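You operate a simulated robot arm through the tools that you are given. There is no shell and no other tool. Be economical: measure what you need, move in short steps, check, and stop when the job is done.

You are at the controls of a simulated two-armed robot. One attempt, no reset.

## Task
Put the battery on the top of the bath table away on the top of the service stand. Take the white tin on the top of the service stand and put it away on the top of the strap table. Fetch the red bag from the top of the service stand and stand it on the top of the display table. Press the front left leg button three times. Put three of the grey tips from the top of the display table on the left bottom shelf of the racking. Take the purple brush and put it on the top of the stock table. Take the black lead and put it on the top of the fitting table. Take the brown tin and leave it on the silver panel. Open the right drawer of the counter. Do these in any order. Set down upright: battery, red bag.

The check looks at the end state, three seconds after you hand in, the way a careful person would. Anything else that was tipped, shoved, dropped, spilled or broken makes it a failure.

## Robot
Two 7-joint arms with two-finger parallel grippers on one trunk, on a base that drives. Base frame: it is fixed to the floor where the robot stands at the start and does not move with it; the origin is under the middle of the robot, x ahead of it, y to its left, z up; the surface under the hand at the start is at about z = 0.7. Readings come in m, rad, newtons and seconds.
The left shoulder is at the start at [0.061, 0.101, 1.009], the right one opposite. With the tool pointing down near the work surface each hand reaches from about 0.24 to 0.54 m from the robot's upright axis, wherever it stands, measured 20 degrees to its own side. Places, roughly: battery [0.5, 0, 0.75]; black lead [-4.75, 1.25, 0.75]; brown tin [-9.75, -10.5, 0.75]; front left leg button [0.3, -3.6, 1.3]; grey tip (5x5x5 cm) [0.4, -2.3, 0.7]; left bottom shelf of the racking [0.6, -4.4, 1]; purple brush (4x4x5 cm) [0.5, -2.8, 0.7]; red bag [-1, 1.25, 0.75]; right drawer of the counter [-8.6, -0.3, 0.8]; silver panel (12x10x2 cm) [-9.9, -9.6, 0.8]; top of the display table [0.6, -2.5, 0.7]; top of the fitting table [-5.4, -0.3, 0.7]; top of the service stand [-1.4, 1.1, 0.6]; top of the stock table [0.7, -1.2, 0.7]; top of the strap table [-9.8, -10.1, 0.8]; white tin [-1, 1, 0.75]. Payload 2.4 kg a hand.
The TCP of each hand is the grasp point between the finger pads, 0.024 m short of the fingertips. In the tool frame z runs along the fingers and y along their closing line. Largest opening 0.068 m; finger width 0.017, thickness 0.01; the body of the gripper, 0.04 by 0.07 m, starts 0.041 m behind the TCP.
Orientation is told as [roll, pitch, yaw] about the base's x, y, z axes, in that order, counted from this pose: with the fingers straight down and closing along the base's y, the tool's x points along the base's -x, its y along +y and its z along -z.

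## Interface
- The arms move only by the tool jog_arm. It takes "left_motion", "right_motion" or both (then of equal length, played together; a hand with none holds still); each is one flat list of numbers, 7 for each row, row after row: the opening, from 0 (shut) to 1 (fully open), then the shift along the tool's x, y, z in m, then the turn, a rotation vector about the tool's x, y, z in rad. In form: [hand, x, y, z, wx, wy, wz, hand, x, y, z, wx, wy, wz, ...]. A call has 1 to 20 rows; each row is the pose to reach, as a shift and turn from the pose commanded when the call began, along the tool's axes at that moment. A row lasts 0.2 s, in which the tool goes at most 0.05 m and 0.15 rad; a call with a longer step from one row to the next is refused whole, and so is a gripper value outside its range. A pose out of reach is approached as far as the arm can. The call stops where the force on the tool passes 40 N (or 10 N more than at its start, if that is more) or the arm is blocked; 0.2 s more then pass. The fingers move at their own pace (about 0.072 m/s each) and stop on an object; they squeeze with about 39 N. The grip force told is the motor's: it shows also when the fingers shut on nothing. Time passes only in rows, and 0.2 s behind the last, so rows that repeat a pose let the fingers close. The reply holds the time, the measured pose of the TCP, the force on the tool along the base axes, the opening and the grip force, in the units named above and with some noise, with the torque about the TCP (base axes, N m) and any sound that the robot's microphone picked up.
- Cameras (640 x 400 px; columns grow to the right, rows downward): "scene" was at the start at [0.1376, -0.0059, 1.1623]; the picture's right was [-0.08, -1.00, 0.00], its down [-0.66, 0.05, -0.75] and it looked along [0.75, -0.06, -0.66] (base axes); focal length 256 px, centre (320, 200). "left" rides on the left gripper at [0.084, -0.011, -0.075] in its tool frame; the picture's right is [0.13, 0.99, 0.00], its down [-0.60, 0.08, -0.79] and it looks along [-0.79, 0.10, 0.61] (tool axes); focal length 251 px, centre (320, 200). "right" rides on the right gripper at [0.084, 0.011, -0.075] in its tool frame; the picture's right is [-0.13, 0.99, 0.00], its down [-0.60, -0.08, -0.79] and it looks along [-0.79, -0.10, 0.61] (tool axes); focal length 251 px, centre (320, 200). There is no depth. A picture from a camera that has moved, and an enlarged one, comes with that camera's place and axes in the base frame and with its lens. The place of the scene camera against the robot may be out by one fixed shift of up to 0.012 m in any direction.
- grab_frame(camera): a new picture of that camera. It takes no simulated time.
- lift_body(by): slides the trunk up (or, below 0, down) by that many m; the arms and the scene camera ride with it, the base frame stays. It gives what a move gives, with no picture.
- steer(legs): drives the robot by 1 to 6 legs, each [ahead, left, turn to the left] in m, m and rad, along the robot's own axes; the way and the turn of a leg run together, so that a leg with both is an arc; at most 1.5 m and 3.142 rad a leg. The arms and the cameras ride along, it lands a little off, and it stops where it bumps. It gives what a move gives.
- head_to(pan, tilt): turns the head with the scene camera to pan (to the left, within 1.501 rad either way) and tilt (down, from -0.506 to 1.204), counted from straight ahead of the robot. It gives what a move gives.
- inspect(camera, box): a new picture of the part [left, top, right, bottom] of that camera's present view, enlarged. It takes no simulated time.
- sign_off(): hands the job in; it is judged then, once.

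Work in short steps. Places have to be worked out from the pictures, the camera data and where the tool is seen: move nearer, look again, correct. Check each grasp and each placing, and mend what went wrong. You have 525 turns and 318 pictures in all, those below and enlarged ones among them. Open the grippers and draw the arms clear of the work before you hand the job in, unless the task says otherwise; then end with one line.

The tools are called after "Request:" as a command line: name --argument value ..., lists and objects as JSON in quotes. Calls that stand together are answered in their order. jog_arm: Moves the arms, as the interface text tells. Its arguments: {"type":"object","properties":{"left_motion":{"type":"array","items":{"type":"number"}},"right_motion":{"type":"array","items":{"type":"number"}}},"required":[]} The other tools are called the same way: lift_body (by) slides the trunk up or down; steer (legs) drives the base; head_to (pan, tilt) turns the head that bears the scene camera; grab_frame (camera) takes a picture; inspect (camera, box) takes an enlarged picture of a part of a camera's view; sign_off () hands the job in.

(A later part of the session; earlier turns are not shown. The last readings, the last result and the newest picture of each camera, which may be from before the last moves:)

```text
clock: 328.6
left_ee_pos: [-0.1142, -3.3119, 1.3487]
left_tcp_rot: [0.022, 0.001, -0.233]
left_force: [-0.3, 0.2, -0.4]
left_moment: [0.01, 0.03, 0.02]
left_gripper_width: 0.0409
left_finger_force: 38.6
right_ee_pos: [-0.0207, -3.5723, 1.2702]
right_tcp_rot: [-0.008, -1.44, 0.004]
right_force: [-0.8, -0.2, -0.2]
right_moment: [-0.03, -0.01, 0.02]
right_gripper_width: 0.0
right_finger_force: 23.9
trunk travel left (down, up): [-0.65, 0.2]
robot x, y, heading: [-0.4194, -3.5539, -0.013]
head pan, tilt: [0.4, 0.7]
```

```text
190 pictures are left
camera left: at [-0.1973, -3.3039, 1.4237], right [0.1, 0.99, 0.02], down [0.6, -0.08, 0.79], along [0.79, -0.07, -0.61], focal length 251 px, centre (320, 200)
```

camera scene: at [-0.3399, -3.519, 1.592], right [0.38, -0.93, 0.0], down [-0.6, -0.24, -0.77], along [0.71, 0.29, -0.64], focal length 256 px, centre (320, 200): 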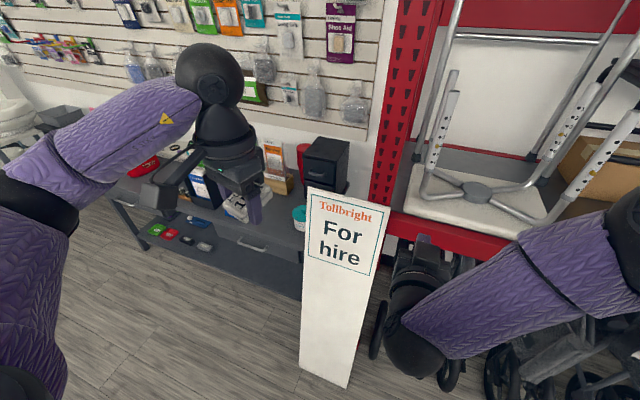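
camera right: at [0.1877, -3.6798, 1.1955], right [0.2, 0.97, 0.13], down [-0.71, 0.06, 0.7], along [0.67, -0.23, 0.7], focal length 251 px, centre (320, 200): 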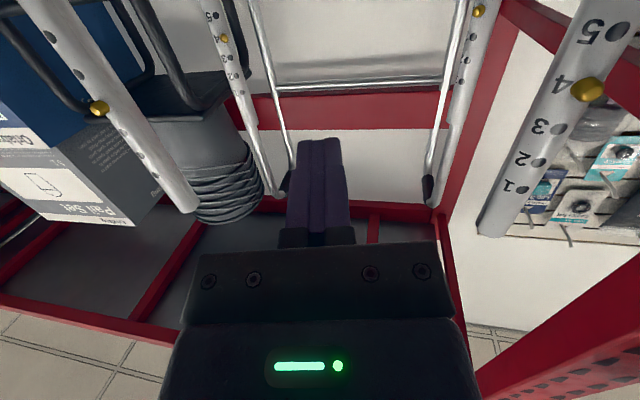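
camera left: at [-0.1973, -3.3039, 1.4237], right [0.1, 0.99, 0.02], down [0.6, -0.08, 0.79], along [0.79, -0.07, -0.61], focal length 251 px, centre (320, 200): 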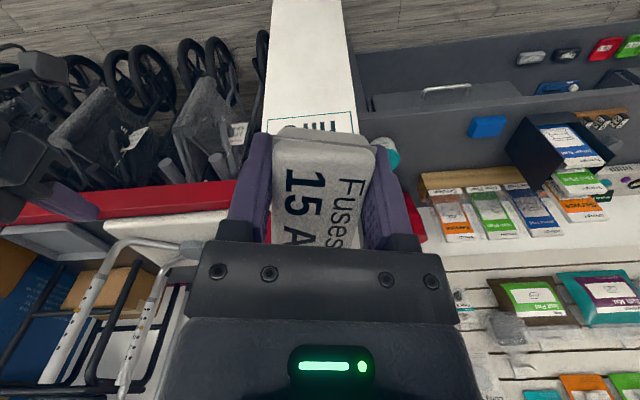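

The sign is unmoved (its top is where it was); its foot ends at [0.075, -3.51], so I must stand further right. I go to about [-0.15, -3.80] turned left by 0.45 rad.

Request:
steer --legs '[[0, -0.25, 0.013], [0, 0, 0.45], [0.243, -0.117, 0]]'

Request:
head_to --pan -0.1 --tilt 0.6

Request:
grab_frame --camera "scene"

Request:
grab_frame --camera "right"

```text
clock: 333.3
left_ee_pos: [0.0116, -3.4475, 1.348]
left_tcp_rot: [0.022, 0.0, 0.239]
left_force: [0.1, 0.4, -0.5]
left_moment: [-0.01, 0.05, 0.0]
left_gripper_width: 0.0411
left_finger_force: 38.4
right_ee_pos: [0.2131, -3.6382, 1.2681]
right_tcp_rot: [-0.008, -1.443, 0.47]
right_force: [-0.8, -0.2, -0.2]
right_moment: [-0.01, -0.02, 0.0]
right_gripper_width: 0.0
right_finger_force: 23.8
trunk travel left (down, up): [-0.65, 0.2]
robot x, y, heading: [-0.1549, -3.7997, 0.456]
head pan, tilt: [0.4, 0.7]
```

```text
clock: 334.2
left_ee_pos: [0.0109, -3.4479, 1.3491]
left_tcp_rot: [0.021, 0.001, 0.238]
left_force: [-0.2, 0.0, -0.5]
left_moment: [0.01, 0.04, 0.01]
left_gripper_width: 0.041
left_finger_force: 38.9
right_ee_pos: [0.2118, -3.6378, 1.2689]
right_tcp_rot: [-0.009, -1.443, 0.47]
right_force: [-0.1, -0.6, 1.3]
right_moment: [-0.01, 0.01, 0.01]
right_gripper_width: 0.0
right_finger_force: 23.1
trunk travel left (down, up): [-0.65, 0.2]
robot x, y, heading: [-0.1518, -3.7991, 0.448]
head pan, tilt: [-0.099, 0.6]
```

```text
189 pictures are left
camera scene: at [-0.0713, -3.7624, 1.6006], right [0.35, -0.94, 0.0], down [-0.53, -0.2, -0.82], along [0.77, 0.29, -0.57], focal length 256 px, centre (320, 200)
```

scene: 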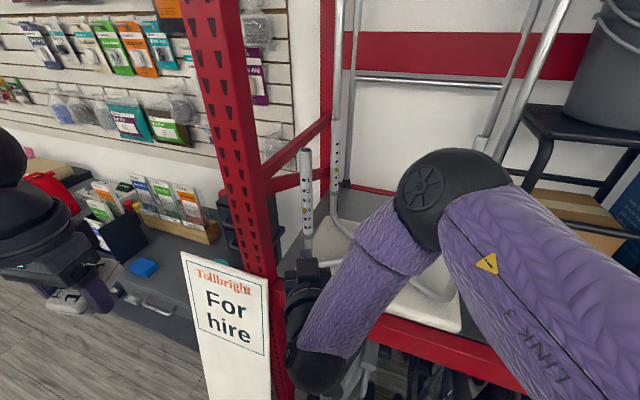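

```text
188 pictures are left
camera right: at [0.1315, -3.6671, 1.1954], right [-0.43, 0.89, 0.13], down [-0.6, -0.39, 0.7], along [0.68, 0.22, 0.7], focal length 251 px, centre (320, 200)
```

right: 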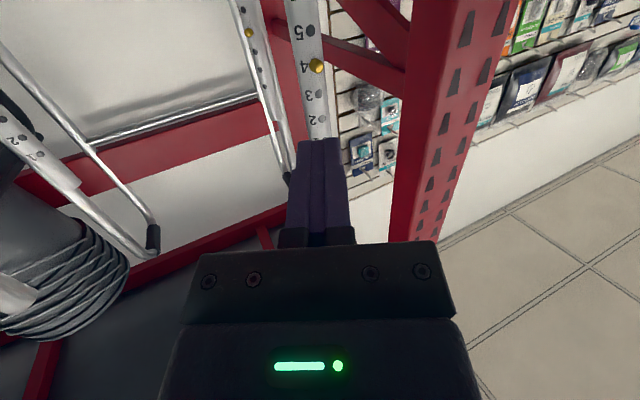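

Button confirmed at [0.352, -3.577, 1.265]. I lower the trunk 10 cm while raising the hand by the same, for more forward reach, then move the base nearer.

Request:
jog_arm --right_motion '[0, -0.04, 0, 0, 0, 0, 0, 0, -0.08, 0, 0, 0, 0, 0, 0, -0.1, 0, 0, 0, 0, 0]'

Request:
lift_body --by -0.1

Request:
steer --legs '[[0.054, -0.026, 0.1]]'

```text
clock: 335.0
left_ee_pos: [0.0108, -3.4476, 1.3489]
left_tcp_rot: [0.022, -0.001, 0.238]
left_force: [0.4, 0.1, -0.4]
left_moment: [-0.01, -0.01, -0.01]
left_gripper_width: 0.0412
left_finger_force: 39.5
right_ee_pos: [0.2249, -3.6327, 1.3683]
right_tcp_rot: [-0.01, -1.441, 0.474]
right_force: [-0.6, 1.0, -0.7]
right_moment: [0.0, 0.02, -0.02]
right_gripper_width: 0.0
right_finger_force: 23.6
trunk travel left (down, up): [-0.65, 0.2]
robot x, y, heading: [-0.1537, -3.8018, 0.458]
head pan, tilt: [-0.099, 0.6]
```

```text
clock: 336.4
left_ee_pos: [0.0109, -3.4486, 1.248]
left_tcp_rot: [0.02, 0.0, 0.237]
left_force: [0.0, 0.2, -0.7]
left_moment: [0.01, 0.01, -0.02]
left_gripper_width: 0.041
left_finger_force: 38.9
right_ee_pos: [0.2225, -3.6317, 1.2677]
right_tcp_rot: [-0.008, -1.442, 0.473]
right_force: [-0.2, -0.4, 0.9]
right_moment: [0.03, 0.0, 0.0]
right_gripper_width: 0.0
right_finger_force: 23.8
trunk travel left (down, up): [-0.55, 0.3]
robot x, y, heading: [-0.1524, -3.7956, 0.454]
head pan, tilt: [-0.099, 0.6]
```

```text
clock: 337.3
left_ee_pos: [0.0374, -3.4287, 1.249]
left_tcp_rot: [0.022, 0.001, 0.337]
left_force: [-0.3, 0.7, -0.3]
left_moment: [0.03, 0.03, 0.01]
left_gripper_width: 0.0415
left_finger_force: 38.9
right_ee_pos: [0.2659, -3.5905, 1.2675]
right_tcp_rot: [-0.007, -1.441, 0.57]
right_force: [0.1, 0.1, 1.2]
right_moment: [-0.01, -0.03, -0.02]
right_gripper_width: 0.0
right_finger_force: 23.9
trunk travel left (down, up): [-0.55, 0.3]
robot x, y, heading: [-0.0945, -3.7936, 0.56]
head pan, tilt: [-0.099, 0.6]
```

Fingertip at [0.286, -3.578, 1.264]. I move +x by 4.5 cm with the arm, then look.

Request:
jog_arm --right_motion '[0, -0.0025, -0.012, 0.0188, 0, 0, 0, 0, -0.0049, -0.0243, 0.0376, 0, 0, 0]'

Request:
grab_frame --camera "right"

Request:
inspect --camera "scene" --box '[230, 120, 390, 300]'

```text
clock: 337.9
left_ee_pos: [0.0353, -3.4293, 1.2487]
left_tcp_rot: [0.02, 0.0, 0.337]
left_force: [-0.2, -0.1, -0.3]
left_moment: [0.0, -0.01, -0.01]
left_gripper_width: 0.0411
left_finger_force: 39.4
right_ee_pos: [0.309, -3.5923, 1.2673]
right_tcp_rot: [-0.012, -1.443, 0.576]
right_force: [0.4, 0.6, 0.0]
right_moment: [0.0, 0.01, -0.01]
right_gripper_width: 0.0
right_finger_force: 24.3
trunk travel left (down, up): [-0.55, 0.3]
robot x, y, heading: [-0.0954, -3.7981, 0.552]
head pan, tilt: [-0.099, 0.6]
```

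```text
187 pictures are left
camera right: at [0.2326, -3.6287, 1.194], right [-0.52, 0.85, 0.13], down [-0.56, -0.44, 0.7], along [0.65, 0.29, 0.7], focal length 251 px, centre (320, 200)
```

right: 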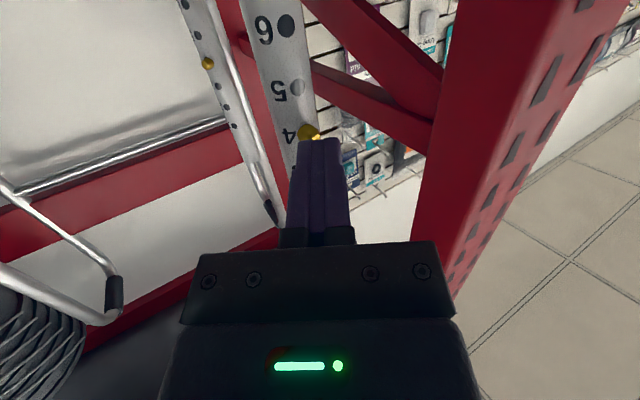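

```text
2.22 times, centred on (310, 210) of scene
camera zoom: at [-0.0121, -3.7474, 1.5005], right [0.44, -0.9, 0.0], down [-0.51, -0.25, -0.82], along [0.74, 0.36, -0.57], focal length 569 px, centre (342, 178)
```

zoom: 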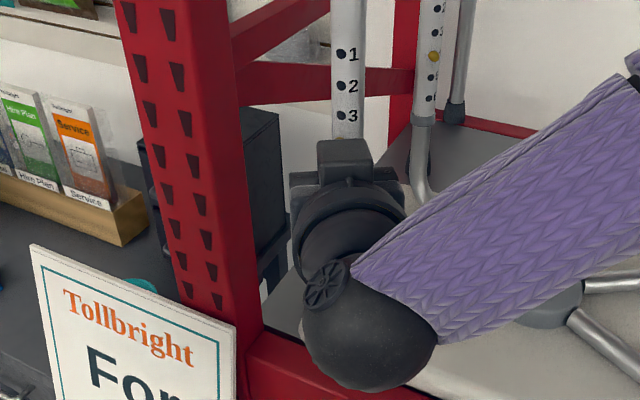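

The tip is about 2 cm short of the button, well centred. I push on in small steps and watch the force.

Request:
jog_arm --right_motion '[0, -0.001, -0.0055, 0.0083, 0, 0, 0, 0, -0.0015, -0.0082, 0.0125, 0, 0, 0]'

Request:
inspect --camera "right" --box '[250, 80, 390, 180]'

```text
clock: 338.5
left_ee_pos: [0.033, -3.4291, 1.2495]
left_tcp_rot: [0.019, -0.001, 0.337]
left_force: [-0.3, 0.1, -0.6]
left_moment: [0.01, 0.04, -0.01]
left_gripper_width: 0.0411
left_finger_force: 38.9
right_ee_pos: [0.3218, -3.5914, 1.2695]
right_tcp_rot: [-0.011, -1.441, 0.577]
right_force: [-10.5, -1.6, -0.2]
right_moment: [0.02, 0.02, 0.04]
right_gripper_width: 0.0
right_finger_force: 23.5
trunk travel left (down, up): [-0.55, 0.3]
robot x, y, heading: [-0.0938, -3.7951, 0.553]
head pan, tilt: [-0.099, 0.6]
heard: click
```

```text
4.00 times, centred on (320, 130) of right
camera zoom: at [0.2448, -3.6288, 1.1949], right [-0.52, 0.85, 0.13], down [-0.56, -0.45, 0.7], along [0.65, 0.29, 0.7], focal length 1006 px, centre (320, 480)
```

zoom: 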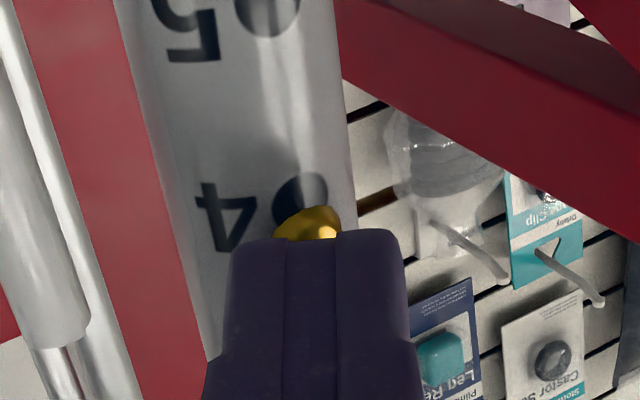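

Click heard: first press. I retract 1.2 cm and press twice more, checking the sound each time.

Request:
jog_arm --right_motion '[0, 0.001, 0.0055, -0.0083, 0, 0, 0, 0, 0.0015, 0.0082, -0.0125, 0, 0, 0, 0, 0.0015, 0.0082, -0.0125, 0, 0, 0]'

Request:
jog_arm --right_motion '[0, -0.001, -0.0055, 0.0083, 0, 0, 0, 0, -0.0015, -0.0082, 0.0125, 0, 0, 0]'

```text
clock: 339.3
left_ee_pos: [0.0352, -3.4295, 1.2486]
left_tcp_rot: [0.022, 0.001, 0.337]
left_force: [0.3, -0.6, -0.5]
left_moment: [0.01, 0.03, -0.02]
left_gripper_width: 0.041
left_finger_force: 38.5
right_ee_pos: [0.3091, -3.592, 1.2686]
right_tcp_rot: [-0.008, -1.442, 0.57]
right_force: [-0.3, 0.1, 0.1]
right_moment: [0.02, 0.01, 0.01]
right_gripper_width: 0.0001
right_finger_force: 24.2
trunk travel left (down, up): [-0.55, 0.3]
robot x, y, heading: [-0.0947, -3.7937, 0.557]
head pan, tilt: [-0.099, 0.6]
```

```text
clock: 339.9
left_ee_pos: [0.0326, -3.4307, 1.2493]
left_tcp_rot: [0.02, -0.001, 0.338]
left_force: [0.7, 0.0, -0.1]
left_moment: [-0.01, 0.04, -0.02]
left_gripper_width: 0.0411
left_finger_force: 39.4
right_ee_pos: [0.3212, -3.5922, 1.2681]
right_tcp_rot: [-0.007, -1.444, 0.572]
right_force: [-9.6, -2.1, 2.7]
right_moment: [0.0, -0.03, 0.07]
right_gripper_width: 0.0
right_finger_force: 23.1
trunk travel left (down, up): [-0.55, 0.3]
robot x, y, heading: [-0.0919, -3.7941, 0.556]
head pan, tilt: [-0.099, 0.6]
heard: click
```

Second click. Once more.

Request:
jog_arm --right_motion '[0, 0.001, 0.0055, -0.0083, 0, 0, 0, 0, 0.0015, 0.0082, -0.0125, 0, 0, 0, 0, 0.0015, 0.0082, -0.0125, 0, 0, 0]'

Request:
jog_arm --right_motion '[0, -0.001, -0.0055, 0.0083, 0, 0, 0, 0, -0.0015, -0.0082, 0.0125, 0, 0, 0]'

Request:
jog_arm --right_motion '[0, 0.003, 0.015, -0.03, 0, 0, 0, 0, 0.006, 0.03, -0.06, 0, 0, 0, 0, 0.006, 0.03, -0.09, 0, 0, 0]'

Request:
grab_frame --camera "scene"

```text
clock: 340.7
left_ee_pos: [0.0343, -3.4295, 1.2491]
left_tcp_rot: [0.02, 0.0, 0.339]
left_force: [-1.1, 0.3, -0.3]
left_moment: [0.01, 0.01, -0.03]
left_gripper_width: 0.0412
left_finger_force: 39.0
right_ee_pos: [0.3093, -3.5923, 1.2679]
right_tcp_rot: [-0.008, -1.442, 0.573]
right_force: [-0.9, -0.7, -0.2]
right_moment: [0.02, -0.01, -0.03]
right_gripper_width: 0.0
right_finger_force: 23.7
trunk travel left (down, up): [-0.55, 0.3]
robot x, y, heading: [-0.091, -3.7944, 0.553]
head pan, tilt: [-0.099, 0.6]
```

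```text
clock: 341.3
left_ee_pos: [0.0331, -3.4294, 1.2496]
left_tcp_rot: [0.021, -0.002, 0.336]
left_force: [0.0, 0.3, 0.0]
left_moment: [0.01, 0.0, 0.01]
left_gripper_width: 0.041
left_finger_force: 39.7
right_ee_pos: [0.3227, -3.5917, 1.2687]
right_tcp_rot: [-0.007, -1.443, 0.574]
right_force: [-9.4, -2.3, 3.7]
right_moment: [0.06, -0.08, 0.05]
right_gripper_width: 0.0001
right_finger_force: 23.4
trunk travel left (down, up): [-0.55, 0.3]
robot x, y, heading: [-0.092, -3.7935, 0.549]
head pan, tilt: [-0.099, 0.6]
heard: click
```

```text
clock: 342.1
left_ee_pos: [0.0348, -3.4303, 1.2492]
left_tcp_rot: [0.021, 0.0, 0.338]
left_force: [0.2, 0.0, -0.9]
left_moment: [0.01, -0.01, -0.02]
left_gripper_width: 0.0412
left_finger_force: 39.3
right_ee_pos: [0.2332, -3.6144, 1.2757]
right_tcp_rot: [-0.006, -1.444, 0.567]
right_force: [-0.7, 0.0, 0.4]
right_moment: [0.0, -0.01, 0.01]
right_gripper_width: 0.0001
right_finger_force: 23.3
trunk travel left (down, up): [-0.55, 0.3]
robot x, y, heading: [-0.0945, -3.7909, 0.551]
head pan, tilt: [-0.099, 0.6]
```

```text
184 pictures are left
camera scene: at [-0.0124, -3.7478, 1.5005], right [0.44, -0.9, 0.0], down [-0.51, -0.25, -0.83], along [0.74, 0.36, -0.56], focal length 256 px, centre (320, 200)
```

scene: 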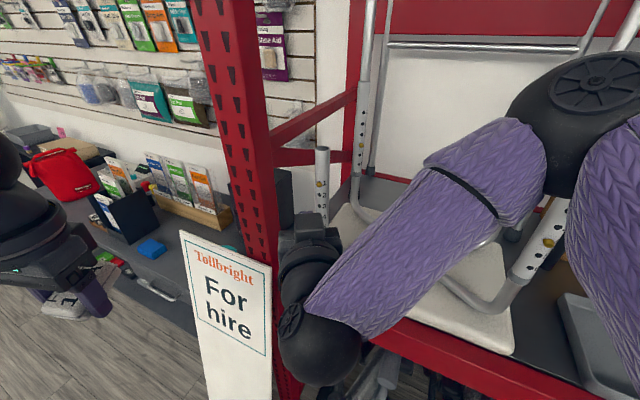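

Three clicks. I back off, restore the right hand to pointing down, and turn around to survey the way to the far tables.

Request:
steer --legs '[[-0.5, 0, 0], [0, 0, 2.6]]'

Request:
jog_arm --right_motion '[1, 0, 0, 0, 0, 0.14, 0, 1, 0, 0, 0, 0, 0.28, 0, 1, 0, 0, 0, 0, 0.42, 0, 1, 0, 0, 0, 0, 0.56, 0, 1, 0, 0, 0, 0, 0.7, 0, 1, 0, 0, 0, 0, 0.84, 0, 1, 0, 0, 0, 0, 0.98, 0, 1, 0, 0, 0, 0, 1.12, 0, 1, 0, 0, 0, 0, 1.26, 0, 1, 0, 0, 0, 0, 1.4, 0, 1, 0, 0, 0, 0, 1.44, 0]'

Request:
head_to --pan 0.0 --tilt 0.3

Request:
grab_frame --camera "scene"

Request:
head_to --pan 1.2 --tilt 0.3

Request:
grab_frame --camera "scene"

```text
clock: 351.0
left_ee_pos: [-0.8361, -4.2837, 1.2482]
left_tcp_rot: [0.02, -0.001, 2.86]
left_force: [-1.0, -0.7, -0.5]
left_moment: [0.0, -0.04, 0.02]
left_gripper_width: 0.041
left_finger_force: 39.1
right_ee_pos: [-0.889, -4.0199, 1.2752]
right_tcp_rot: [-0.009, -1.442, 3.096]
right_force: [0.3, 0.7, -0.7]
right_moment: [0.01, -0.01, 0.01]
right_gripper_width: 0.0
right_finger_force: 23.2
trunk travel left (down, up): [-0.55, 0.3]
robot x, y, heading: [-0.5177, -4.0589, 3.077]
head pan, tilt: [-0.099, 0.6]
```

```text
clock: 353.4
left_ee_pos: [-0.834, -4.2838, 1.2488]
left_tcp_rot: [0.019, 0.0, 2.86]
left_force: [0.5, 0.3, -0.4]
left_moment: [0.0, 0.01, 0.0]
left_gripper_width: 0.0414
left_finger_force: 39.3
right_ee_pos: [-0.8909, -4.019, 1.2738]
right_tcp_rot: [-0.001, -0.002, 3.089]
right_force: [-0.3, -0.6, 0.2]
right_moment: [0.02, -0.02, -0.01]
right_gripper_width: 0.0681
right_finger_force: 0.0
trunk travel left (down, up): [-0.55, 0.3]
robot x, y, heading: [-0.5166, -4.0617, 3.08]
head pan, tilt: [-0.099, 0.6]
```

```text
clock: 354.2
left_ee_pos: [-0.8345, -4.2842, 1.2489]
left_tcp_rot: [0.021, -0.001, 2.858]
left_force: [-0.5, 0.5, -0.5]
left_moment: [-0.01, -0.01, 0.06]
left_gripper_width: 0.0409
left_finger_force: 38.8
right_ee_pos: [-0.8897, -4.0193, 1.2736]
right_tcp_rot: [-0.002, -0.002, 3.089]
right_force: [-0.5, 0.1, -0.3]
right_moment: [-0.02, -0.01, -0.01]
right_gripper_width: 0.0682
right_finger_force: 0.0
trunk travel left (down, up): [-0.55, 0.3]
robot x, y, heading: [-0.52, -4.0576, 3.077]
head pan, tilt: [0.0, 0.3]
```

```text
183 pictures are left
camera scene: at [-0.6398, -4.0519, 1.5279], right [0.06, 1.0, 0.0], down [0.3, -0.02, -0.95], along [-0.95, 0.06, -0.3], focal length 256 px, centre (320, 200)
```

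scene: 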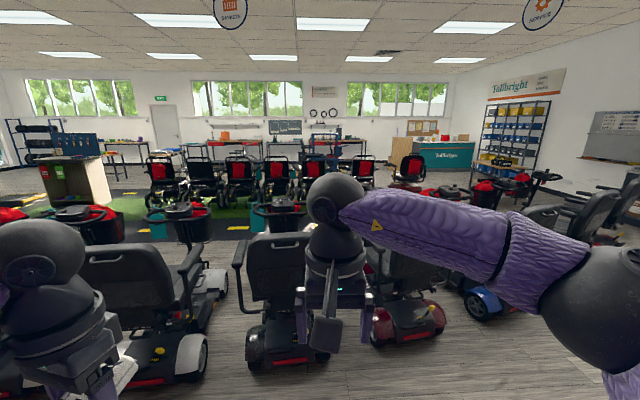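

```text
clock: 355.6
left_ee_pos: [-0.8352, -4.2837, 1.2491]
left_tcp_rot: [0.021, 0.001, 2.861]
left_force: [1.3, 0.8, -1.0]
left_moment: [0.01, 0.0, 0.0]
left_gripper_width: 0.0413
left_finger_force: 38.9
right_ee_pos: [-0.8903, -4.0197, 1.274]
right_tcp_rot: [-0.002, -0.002, 3.087]
right_force: [-0.2, 0.0, -0.5]
right_moment: [-0.01, -0.02, -0.01]
right_gripper_width: 0.0678
right_finger_force: 0.2
trunk travel left (down, up): [-0.55, 0.3]
robot x, y, heading: [-0.5179, -4.0608, 3.075]
head pan, tilt: [1.201, 0.3]
```

```text
182 pictures are left
camera scene: at [-0.5859, -4.1425, 1.528], right [-0.91, 0.42, 0.0], down [0.12, 0.27, -0.96], along [-0.4, -0.87, -0.3], focal length 256 px, centre (320, 200)
```

scene: 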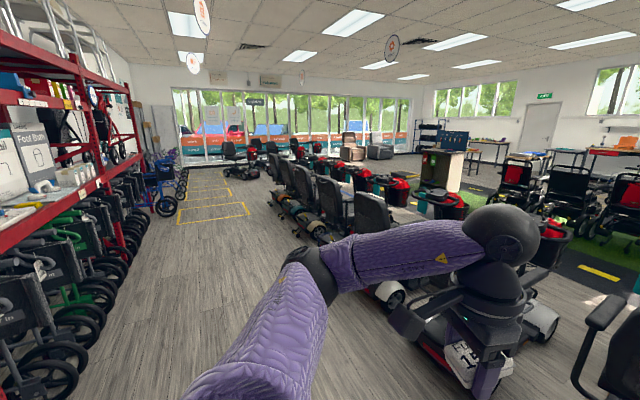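

The hall: scooters in rows, workbenches along the far wall, the counter at the far right. I go up the aisle to y≈0 first and look along -x.

Request:
steer --legs '[[0, -1.35, 0.03], [0, -1.35, 0.03], [0, -1.2, 0]]'

Request:
head_to --pan 0.0 --tilt 0.3

Request:
grab_frame --camera "scene"

```text
clock: 374.4
left_ee_pos: [-0.675, -0.4038, 1.249]
left_tcp_rot: [0.021, 0.0, 2.914]
left_force: [-1.0, -0.4, -0.6]
left_moment: [0.01, 0.04, -0.02]
left_gripper_width: 0.0415
left_finger_force: 39.3
right_ee_pos: [-0.7435, -0.1423, 1.2742]
right_tcp_rot: [-0.001, -0.003, 3.138]
right_force: [-0.2, 1.0, 0.8]
right_moment: [0.0, -0.01, -0.01]
right_gripper_width: 0.0682
right_finger_force: 0.1
trunk travel left (down, up): [-0.55, 0.3]
robot x, y, heading: [-0.3707, -0.1629, 3.129]
head pan, tilt: [1.201, 0.3]
```

```text
clock: 375.8
left_ee_pos: [-0.6747, -0.4047, 1.2496]
left_tcp_rot: [0.021, -0.001, 2.913]
left_force: [0.2, 0.6, -1.0]
left_moment: [0.06, -0.02, 0.0]
left_gripper_width: 0.0413
left_finger_force: 38.8
right_ee_pos: [-0.743, -0.1425, 1.2753]
right_tcp_rot: [-0.001, 0.0, 3.137]
right_force: [0.2, -0.4, -1.3]
right_moment: [-0.01, 0.01, 0.01]
right_gripper_width: 0.068
right_finger_force: 0.0
trunk travel left (down, up): [-0.55, 0.3]
robot x, y, heading: [-0.3694, -0.1637, 3.128]
head pan, tilt: [0.0, 0.3]
```

```text
181 pictures are left
camera scene: at [-0.492, -0.162, 1.528], right [0.01, 1.0, 0.0], down [0.3, 0.0, -0.96], along [-0.96, 0.01, -0.3], focal length 256 px, centre (320, 200)
```

scene: 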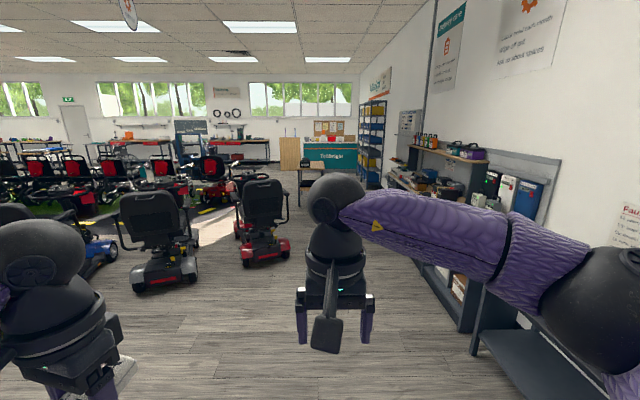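

A corridor at y≈0.2 is free between the scooters and the right-hand benches. I drive along it to x≈-4.2.

Request:
steer --legs '[[0, -0.33, 0], [1.25, 0, 0.012], [1.25, 0, 0], [1.2, 0, 0]]'

Request:
grab_frame --camera "scene"

Request:
head_to --pan -1.0 --tilt 0.5

Request:
grab_frame --camera "scene"

```text
clock: 395.6
left_ee_pos: [-4.3772, -0.0447, 1.2479]
left_tcp_rot: [0.02, 0.001, 2.925]
left_force: [0.2, 0.3, -1.2]
left_moment: [-0.01, 0.02, -0.02]
left_gripper_width: 0.0411
left_finger_force: 39.0
right_ee_pos: [-4.4492, 0.2171, 1.2743]
right_tcp_rot: [-0.002, -0.001, -3.132]
right_force: [-0.2, -0.1, 0.3]
right_moment: [-0.05, -0.02, -0.02]
right_gripper_width: 0.0682
right_finger_force: 0.0
trunk travel left (down, up): [-0.55, 0.3]
robot x, y, heading: [-4.0744, 0.1962, -3.142]
head pan, tilt: [0.0, 0.3]
```

```text
180 pictures are left
camera scene: at [-4.1976, 0.2004, 1.5279], right [0.0, 1.0, 0.0], down [0.3, 0.0, -0.96], along [-0.96, 0.0, -0.3], focal length 256 px, centre (320, 200)
```

scene: 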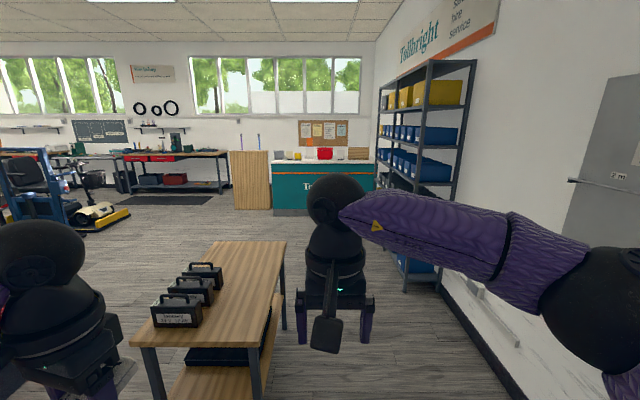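

```text
clock: 396.8
left_ee_pos: [-4.3774, -0.0452, 1.2495]
left_tcp_rot: [0.02, 0.0, 2.925]
left_force: [-0.1, 0.3, -0.4]
left_moment: [0.02, 0.0, -0.02]
left_gripper_width: 0.0411
left_finger_force: 39.0
right_ee_pos: [-4.4502, 0.2166, 1.2739]
right_tcp_rot: [-0.002, -0.001, -3.132]
right_force: [0.1, -0.8, 0.3]
right_moment: [0.05, 0.01, 0.02]
right_gripper_width: 0.068
right_finger_force: 0.1
trunk travel left (down, up): [-0.55, 0.3]
robot x, y, heading: [-4.0746, 0.1976, -3.144]
head pan, tilt: [-1.0, 0.499]
```

```text
179 pictures are left
camera scene: at [-4.1533, 0.277, 1.5096], right [0.84, 0.54, 0.0], down [0.26, -0.4, -0.88], along [-0.48, 0.74, -0.48], focal length 256 px, centre (320, 200)
```

scene: 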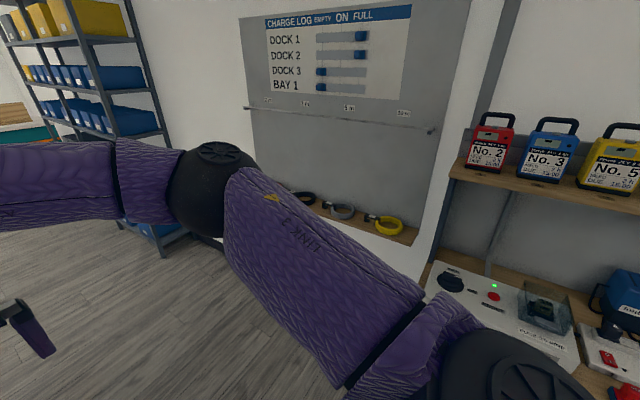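

The fitting table (wood, with batteries) is ahead; the black lead is a coil on a wooden ledge by the wall at right. I turn to face it.

Request:
steer --legs '[[0, 0, -1.571], [0.2, 0.5, 0]]'

Request:
head_to --pan 0.0 --tilt 0.6

Request:
grab_frame --camera "scene"

Request:
grab_frame --camera "right"

```text
clock: 403.8
left_ee_pos: [-4.8127, 0.7066, 1.249]
left_tcp_rot: [0.02, 0.001, 1.351]
left_force: [0.8, -0.2, -0.4]
left_moment: [0.0, 0.0, 0.03]
left_gripper_width: 0.0412
left_finger_force: 39.2
right_ee_pos: [-4.5504, 0.7769, 1.2732]
right_tcp_rot: [-0.001, -0.001, 1.578]
right_force: [0.4, 0.1, -0.4]
right_moment: [0.0, -0.01, 0.01]
right_gripper_width: 0.068
right_finger_force: 0.1
trunk travel left (down, up): [-0.55, 0.3]
robot x, y, heading: [-4.5712, 0.405, 1.566]
head pan, tilt: [-1.0, 0.499]
```

```text
clock: 405.1
left_ee_pos: [-4.8119, 0.7074, 1.2481]
left_tcp_rot: [0.022, 0.0, 1.349]
left_force: [-0.9, 0.6, -0.9]
left_moment: [-0.01, 0.01, -0.03]
left_gripper_width: 0.0413
left_finger_force: 38.9
right_ee_pos: [-4.5502, 0.7774, 1.275]
right_tcp_rot: [-0.001, -0.001, 1.576]
right_force: [-0.6, 0.8, 0.4]
right_moment: [-0.01, -0.03, -0.02]
right_gripper_width: 0.0681
right_finger_force: 0.1
trunk travel left (down, up): [-0.55, 0.3]
robot x, y, heading: [-4.5653, 0.4045, 1.561]
head pan, tilt: [0.0, 0.6]
```

```text
178 pictures are left
camera scene: at [-4.5806, 0.5094, 1.5005], right [1.0, 0.0, 0.0], down [0.0, -0.57, -0.82], along [0.0, 0.82, -0.57], focal length 256 px, centre (320, 200)
```

scene: 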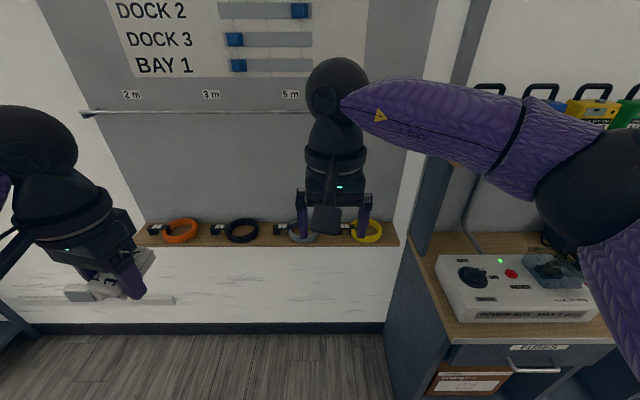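

```text
177 pictures are left
camera right: at [-4.5605, 0.692, 1.3489], right [-0.99, 0.12, 0.0], down [0.07, 0.6, 0.79], along [0.1, 0.79, -0.61], focal length 251 px, centre (320, 200)
```

right: 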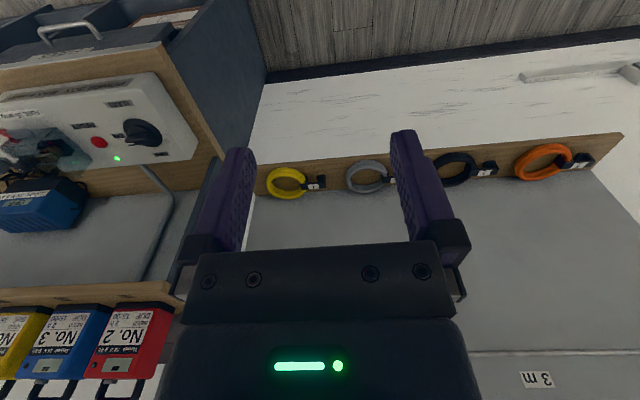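

Four coils lie on the ledge; the black one triangulates to about [-4.88, 1.25, 0.85]. I'll pinch its ring at the right-hand side (one finger inside). I move sideways, lower the trunk, and bring the hand down in front.

Request:
steer --legs '[[0, 0.41, 0]]'

Request:
lift_body --by -0.12

Request:
jog_arm --right_motion '[1, 0, -0.03, 0.04, 0, 0, 0, 1, 0, -0.06, 0.08, 0, 0, 0, 1, -0.01, -0.09, 0.12, 0, 0, 0, 1, -0.02, -0.12, 0.15, 0, 0, 0]'

Request:
grab_frame --camera "right"

Request:
grab_frame --camera "scene"

```text
clock: 407.6
left_ee_pos: [-5.2171, 0.7093, 1.2488]
left_tcp_rot: [0.02, -0.001, 1.346]
left_force: [0.2, -0.3, 0.2]
left_moment: [-0.01, 0.03, 0.03]
left_gripper_width: 0.0412
left_finger_force: 38.8
right_ee_pos: [-4.9541, 0.7788, 1.274]
right_tcp_rot: [-0.001, -0.001, 1.574]
right_force: [0.3, -0.4, -0.3]
right_moment: [0.02, 0.0, -0.01]
right_gripper_width: 0.0681
right_finger_force: 0.1
trunk travel left (down, up): [-0.55, 0.3]
robot x, y, heading: [-4.9726, 0.4044, 1.565]
head pan, tilt: [0.0, 0.6]
```

```text
clock: 409.1
left_ee_pos: [-5.2161, 0.7094, 1.1291]
left_tcp_rot: [0.02, -0.001, 1.346]
left_force: [0.2, -0.9, -1.1]
left_moment: [-0.02, -0.02, 0.03]
left_gripper_width: 0.0413
left_finger_force: 39.2
right_ee_pos: [-4.953, 0.7784, 1.1539]
right_tcp_rot: [-0.002, -0.002, 1.57]
right_force: [0.0, -1.1, -0.4]
right_moment: [0.01, -0.04, 0.01]
right_gripper_width: 0.0676
right_finger_force: 0.0
trunk travel left (down, up): [-0.43, 0.42]
robot x, y, heading: [-4.9738, 0.4074, 1.563]
head pan, tilt: [0.0, 0.6]
```

```text
refused: row 3 steps farther than a row can; nothing moved
```

```text
176 pictures are left
camera right: at [-4.9639, 0.6937, 1.229], right [-0.99, 0.13, 0.0], down [0.08, 0.6, 0.79], along [0.1, 0.79, -0.61], focal length 251 px, centre (320, 200)
```

right: 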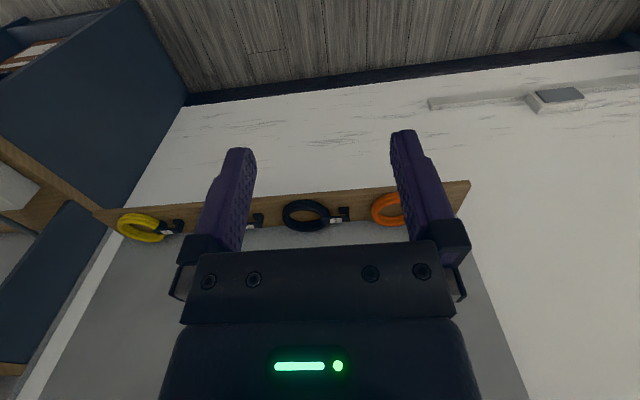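

```text
175 pictures are left
camera scene: at [-4.985, 0.5222, 1.3801], right [1.0, -0.01, 0.0], down [0.0, -0.57, -0.82], along [0.01, 0.82, -0.57], focal length 256 px, centre (320, 200)
```

scene: 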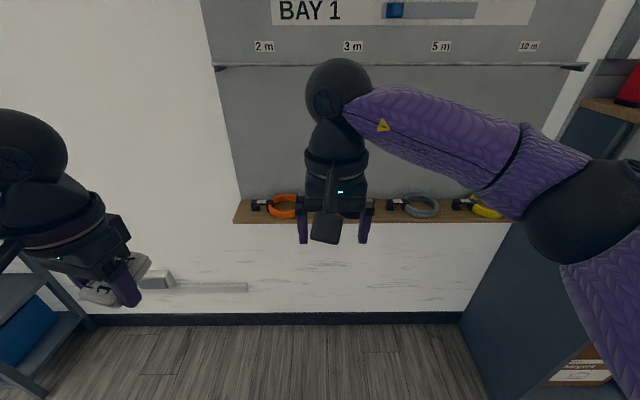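

The rows were too long; I repeat with smaller steps.

Request:
jog_arm --right_motion '[1, 0, -0.03, 0.035, 0, 0, 0, 1, 0, -0.06, 0.07, 0, 0, 0, 1, -0.01, -0.09, 0.1, 0, 0, 0, 1, -0.02, -0.12, 0.12, 0, 0, 0, 1, -0.03, -0.13, 0.14, 0, 0, 0]'

Request:
steer --legs '[[0.22, 0, 0]]'

Request:
grab_frame --camera "right"

Request:
grab_frame --camera "scene"

```text
clock: 410.3
left_ee_pos: [-5.215, 0.7094, 1.1288]
left_tcp_rot: [0.021, 0.0, 1.347]
left_force: [-0.3, -0.2, -0.7]
left_moment: [0.03, -0.01, 0.04]
left_gripper_width: 0.0414
left_finger_force: 39.2
right_ee_pos: [-4.8206, 0.8074, 1.0133]
right_tcp_rot: [-0.003, -0.003, 1.573]
right_force: [0.3, 0.1, -0.4]
right_moment: [-0.03, 0.0, -0.01]
right_gripper_width: 0.0679
right_finger_force: 0.0
trunk travel left (down, up): [-0.43, 0.42]
robot x, y, heading: [-4.9754, 0.4014, 1.564]
head pan, tilt: [0.0, 0.6]
```

```text
clock: 412.0
left_ee_pos: [-5.2149, 0.9313, 1.1292]
left_tcp_rot: [0.021, 0.0, 1.349]
left_force: [0.5, -0.6, -1.2]
left_moment: [0.01, -0.02, 0.01]
left_gripper_width: 0.0413
left_finger_force: 38.9
right_ee_pos: [-4.8215, 1.0321, 1.0134]
right_tcp_rot: [-0.001, -0.003, 1.573]
right_force: [0.2, -0.1, 0.2]
right_moment: [-0.02, -0.02, -0.01]
right_gripper_width: 0.0678
right_finger_force: 0.0
trunk travel left (down, up): [-0.43, 0.42]
robot x, y, heading: [-4.9723, 0.6299, 1.569]
head pan, tilt: [0.0, 0.6]
```

```text
174 pictures are left
camera right: at [-4.8315, 0.9461, 1.0881], right [-0.99, 0.13, 0.0], down [0.08, 0.6, 0.79], along [0.1, 0.79, -0.61], focal length 251 px, centre (320, 200)
```

right: 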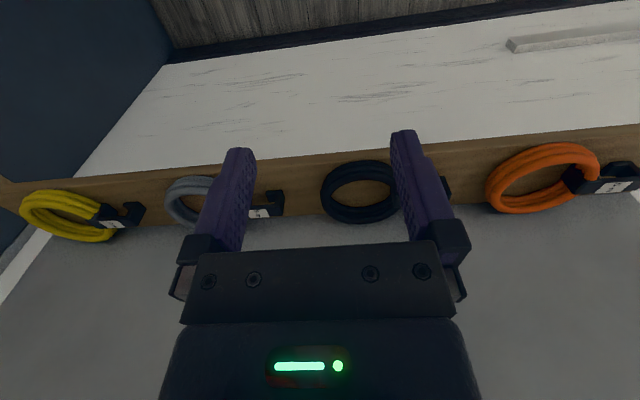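

```text
173 pictures are left
camera scene: at [-4.9837, 0.7456, 1.3799], right [1.0, -0.01, 0.0], down [0.0, -0.57, -0.82], along [0.0, 0.82, -0.57], focal length 256 px, centre (320, 200)
```

scene: 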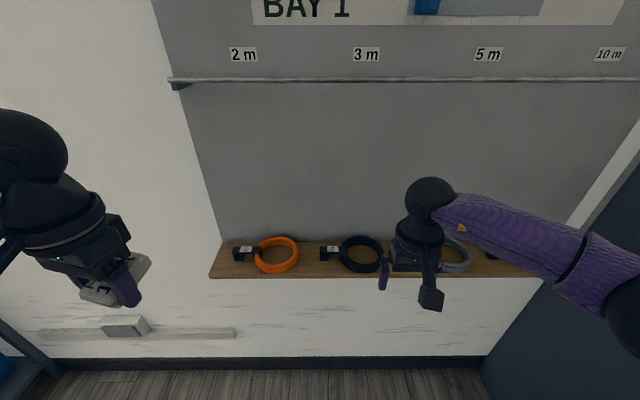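

Estimates settle around [-4.857, 1.275, 0.80] with the ledge front at y≈1.22. I drive 0.15 closer and lower the hand 0.1.

Request:
steer --legs '[[0.15, 0, 0]]'

Request:
jog_arm --right_motion '[1, 0, 0, 0.04, 0, 0, 0, 1, 0, 0, 0.08, 0, 0, 0, 1, 0, 0, 0.1, 0, 0, 0]'

Request:
grab_frame --camera "right"

Request:
inspect --camera "scene" --box '[290, 200, 490, 360]'

```text
clock: 413.3
left_ee_pos: [-5.2124, 1.0817, 1.1286]
left_tcp_rot: [0.022, 0.001, 1.345]
left_force: [-0.2, 0.2, 0.1]
left_moment: [0.01, -0.02, -0.01]
left_gripper_width: 0.0411
left_finger_force: 38.9
right_ee_pos: [-4.8195, 1.1798, 1.0133]
right_tcp_rot: [-0.002, 0.0, 1.573]
right_force: [0.3, 0.5, -0.5]
right_moment: [-0.02, -0.01, 0.02]
right_gripper_width: 0.068
right_finger_force: 0.2
trunk travel left (down, up): [-0.43, 0.42]
robot x, y, heading: [-4.9749, 0.7788, 1.565]
head pan, tilt: [0.0, 0.6]
```

```text
clock: 414.1
left_ee_pos: [-5.2125, 1.0826, 1.1282]
left_tcp_rot: [0.022, 0.001, 1.347]
left_force: [-0.8, -1.0, 0.2]
left_moment: [-0.02, 0.0, 0.01]
left_gripper_width: 0.0412
left_finger_force: 39.0
right_ee_pos: [-4.8199, 1.1791, 0.9111]
right_tcp_rot: [0.0, 0.0, 1.57]
right_force: [0.4, 0.3, 0.0]
right_moment: [0.01, -0.02, 0.02]
right_gripper_width: 0.068
right_finger_force: 0.1
trunk travel left (down, up): [-0.43, 0.42]
robot x, y, heading: [-4.9702, 0.7792, 1.564]
head pan, tilt: [0.0, 0.6]
```

```text
172 pictures are left
camera right: at [-4.8303, 1.0941, 0.9862], right [-0.99, 0.13, 0.0], down [0.08, 0.6, 0.79], along [0.1, 0.79, -0.61], focal length 251 px, centre (320, 200)
```

right: 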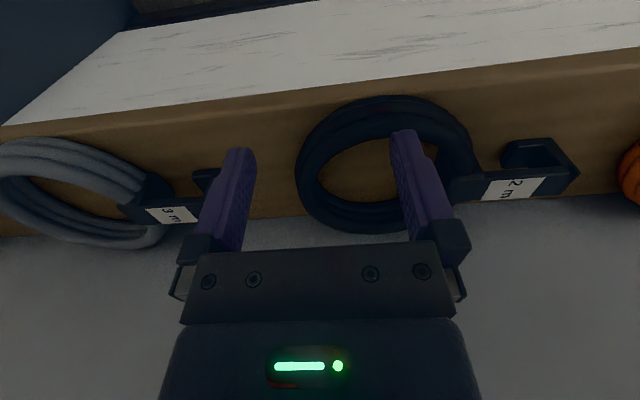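

```text
2.50 times, centred on (390, 280) of scene
camera zoom: at [-4.9826, 0.8942, 1.38], right [1.0, -0.01, 0.0], down [0.0, -0.57, -0.82], along [0.01, 0.82, -0.57], focal length 640 px, centre (145, 0)
```

zoom: 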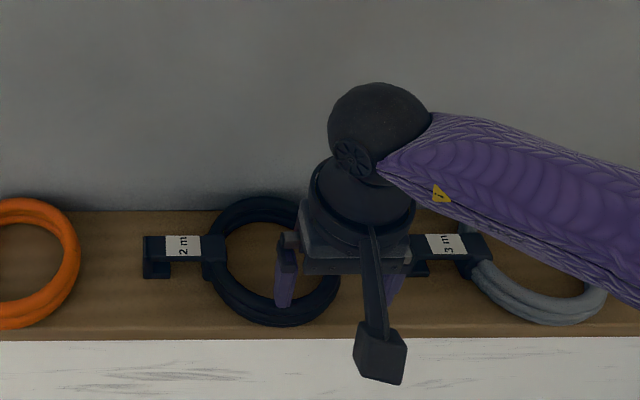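

I go over the ring's right-hand side at [-4.795, 1.272] and check before descending.

Request:
jog_arm --right_motion '[1, -0.035, -0.012, 0, 0, 0, 0, 1, -0.07, -0.025, 0, 0, 0, 0, 1, -0.093, -0.025, 0.0, 0, 0, 0]'

Request:
grab_frame --camera "right"

Request:
inspect --camera "scene" --box '[310, 180, 470, 320]'

```text
clock: 414.9
left_ee_pos: [-5.213, 1.0813, 1.1301]
left_tcp_rot: [0.021, -0.001, 1.347]
left_force: [0.5, -0.4, -0.5]
left_moment: [-0.03, -0.02, -0.03]
left_gripper_width: 0.0413
left_finger_force: 39.8
right_ee_pos: [-4.7943, 1.2493, 0.9146]
right_tcp_rot: [0.0, -0.001, 1.574]
right_force: [-0.3, 0.3, -0.1]
right_moment: [0.0, 0.03, -0.03]
right_gripper_width: 0.068
right_finger_force: 0.0
right hand out of reach, approached as far as the arm can: row 3
trunk travel left (down, up): [-0.43, 0.42]
robot x, y, heading: [-4.9699, 0.7767, 1.565]
head pan, tilt: [0.0, 0.6]
```

```text
170 pictures are left
camera right: at [-4.8058, 1.1637, 0.9885], right [-0.99, 0.13, 0.0], down [0.08, 0.6, 0.79], along [0.1, 0.79, -0.61], focal length 251 px, centre (320, 200)
```

right: 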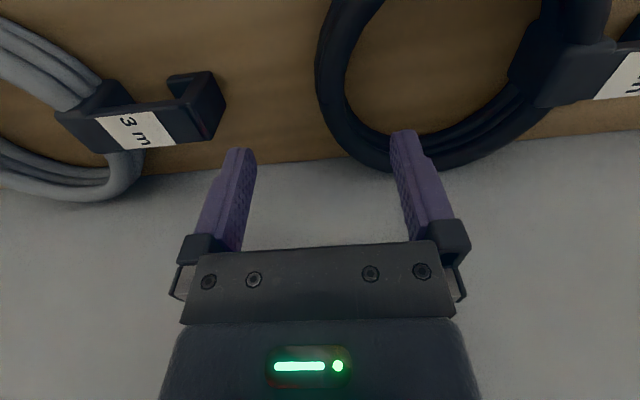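

```text
2.86 times, centred on (390, 250) of scene
camera zoom: at [-4.9823, 0.8942, 1.38], right [1.0, -0.01, 0.0], down [0.0, -0.57, -0.82], along [0.01, 0.82, -0.57], focal length 731 px, centre (120, 57)
```

zoom: 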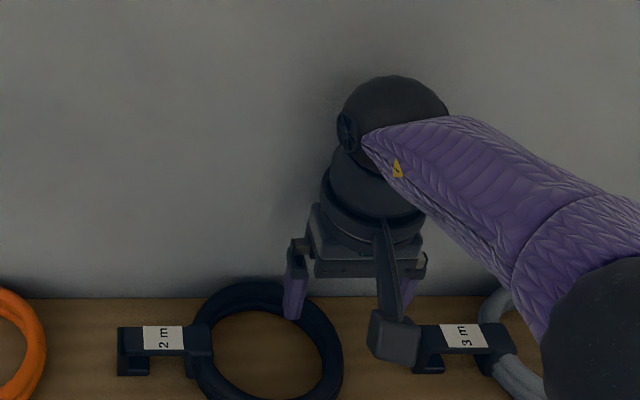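

The tube's right side is 11 mm to tool +y. Correct and descend toward z≈0.83.

Request:
jog_arm --right_motion '[1, 0, 0.011, 0.03, 0, 0, 0, 1, 0, 0.011, 0.055, 0, 0, 0]'

Request:
grab_frame --camera "right"

```text
clock: 415.5
left_ee_pos: [-5.2125, 1.0805, 1.1293]
left_tcp_rot: [0.021, 0.0, 1.345]
left_force: [-0.3, 0.4, -0.9]
left_moment: [-0.01, 0.0, 0.01]
left_gripper_width: 0.0416
left_finger_force: 38.5
right_ee_pos: [-4.8077, 1.2391, 0.8778]
right_tcp_rot: [-0.002, -0.004, 1.573]
right_force: [0.3, -1.0, -0.1]
right_moment: [-0.01, 0.0, -0.02]
right_gripper_width: 0.068
right_finger_force: 0.1
right hand out of reach, approached as far as the arm can: row 1, 2
trunk travel left (down, up): [-0.43, 0.42]
robot x, y, heading: [-4.9716, 0.7748, 1.562]
head pan, tilt: [0.0, 0.6]
```

```text
168 pictures are left
camera right: at [-4.8178, 1.1538, 0.9519], right [-0.99, 0.13, 0.0], down [0.08, 0.6, 0.8], along [0.1, 0.79, -0.61], focal length 251 px, centre (320, 200)
```

right: 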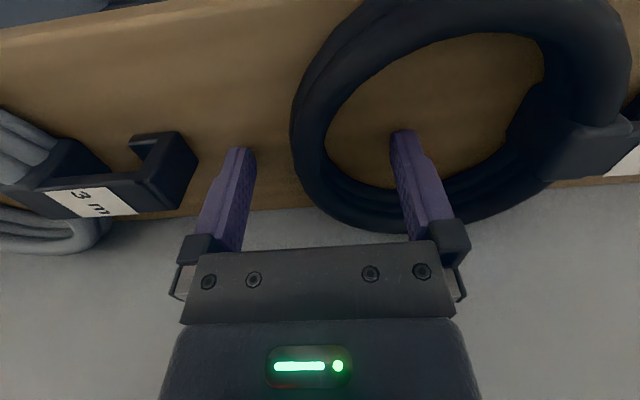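

The tube now lies between the fingers, one inside the ring. I lower the trunk 4.5 cm, then close.

Request:
lift_body --by -0.045

Request:
grab_frame --camera "right"

```text
clock: 415.9
left_ee_pos: [-5.2139, 1.0783, 1.1217]
left_tcp_rot: [0.02, -0.001, 1.346]
left_force: [-0.1, 0.0, -1.9]
left_moment: [-0.02, 0.0, -0.01]
left_gripper_width: 0.0414
left_finger_force: 39.2
right_ee_pos: [-4.8067, 1.2383, 0.8732]
right_tcp_rot: [-0.001, -0.001, 1.574]
right_force: [0.6, -9.0, 10.5]
right_moment: [-0.32, 0.41, 0.38]
right_gripper_width: 0.0679
right_finger_force: 0.1
trunk travel left (down, up): [-0.421, 0.428]
robot x, y, heading: [-4.969, 0.7774, 1.566]
head pan, tilt: [0.0, 0.6]
stopped: the force on the tool passed its limit at 61 N (the readings are from after the stop); the commanded pose is now the measured one
```

```text
167 pictures are left
camera right: at [-4.8173, 1.1527, 0.9489], right [-0.99, 0.13, 0.0], down [0.08, 0.6, 0.79], along [0.1, 0.79, -0.61], focal length 251 px, centre (320, 200)
```

right: 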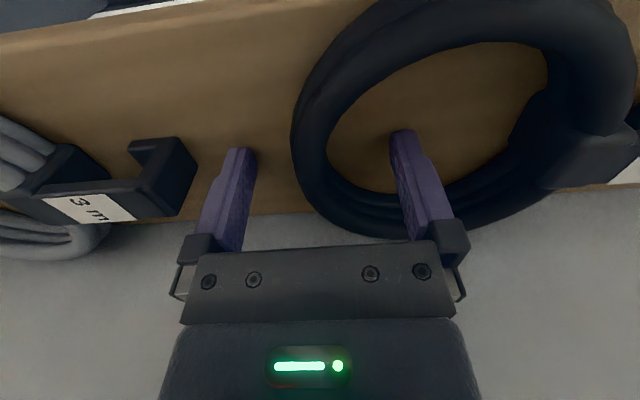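

The fingertip met the ledge (z≈0.849), so the hand is already at ring height with the tube centred between the fingers. Close and lift.

Request:
lift_body --by 0.003

Request:
jog_arm --right_motion '[0, 0, 0, 0, 0, 0, 0, 0, 0, 0, 0, 0, 0, 0, 0, 0, 0, 0, 0, 0, 0, 0, 0, 0, 0, 0, 0, 0]'

Request:
lift_body --by 0.05

Request:
grab_frame --camera "right"

```text
clock: 416.5
left_ee_pos: [-5.2128, 1.0812, 1.123]
left_tcp_rot: [0.019, 0.001, 1.345]
left_force: [-0.8, -0.8, 0.1]
left_moment: [0.0, 0.01, -0.02]
left_gripper_width: 0.0413
left_finger_force: 38.9
right_ee_pos: [-4.8071, 1.2396, 0.8765]
right_tcp_rot: [0.0, -0.002, 1.572]
right_force: [-0.4, -0.1, -0.1]
right_moment: [0.04, 0.03, 0.0]
right_gripper_width: 0.0681
right_finger_force: 0.0
trunk travel left (down, up): [-0.424, 0.425]
robot x, y, heading: [-4.9701, 0.7761, 1.564]
head pan, tilt: [0.0, 0.6]
```

```text
clock: 417.5
left_ee_pos: [-5.2137, 1.0817, 1.1236]
left_tcp_rot: [0.019, 0.001, 1.345]
left_force: [0.3, 0.9, -1.0]
left_moment: [-0.01, 0.01, -0.02]
left_gripper_width: 0.0412
left_finger_force: 38.7
right_ee_pos: [-4.8061, 1.2404, 0.8753]
right_tcp_rot: [-0.001, -0.004, 1.573]
right_force: [0.0, 0.7, 2.9]
right_moment: [-0.03, 0.62, -0.07]
right_gripper_width: 0.0128
right_finger_force: 33.1
trunk travel left (down, up): [-0.424, 0.425]
robot x, y, heading: [-4.9705, 0.7771, 1.563]
head pan, tilt: [0.0, 0.6]
```

```text
clock: 418.4
left_ee_pos: [-5.2138, 1.0812, 1.1732]
left_tcp_rot: [0.02, 0.0, 1.347]
left_force: [0.2, -0.6, -0.5]
left_moment: [-0.02, 0.03, 0.01]
left_gripper_width: 0.0414
left_finger_force: 39.0
right_ee_pos: [-4.808, 1.2384, 0.9285]
right_tcp_rot: [0.0, -0.009, 1.575]
right_force: [-0.1, -0.1, -2.3]
right_moment: [0.01, -0.18, 0.02]
right_gripper_width: 0.0125
right_finger_force: 33.4
trunk travel left (down, up): [-0.474, 0.375]
robot x, y, heading: [-4.969, 0.7787, 1.568]
head pan, tilt: [0.0, 0.6]
```

```text
166 pictures are left
camera right: at [-4.8174, 1.1532, 1.0021], right [-0.99, 0.13, 0.0], down [0.08, 0.6, 0.8], along [0.1, 0.79, -0.6], focal length 251 px, centre (320, 200)
```

right: 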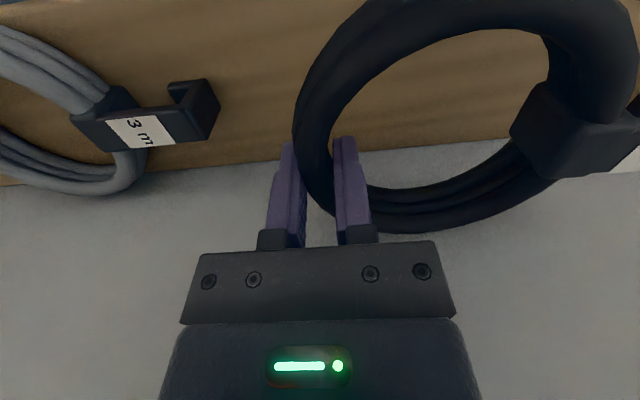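

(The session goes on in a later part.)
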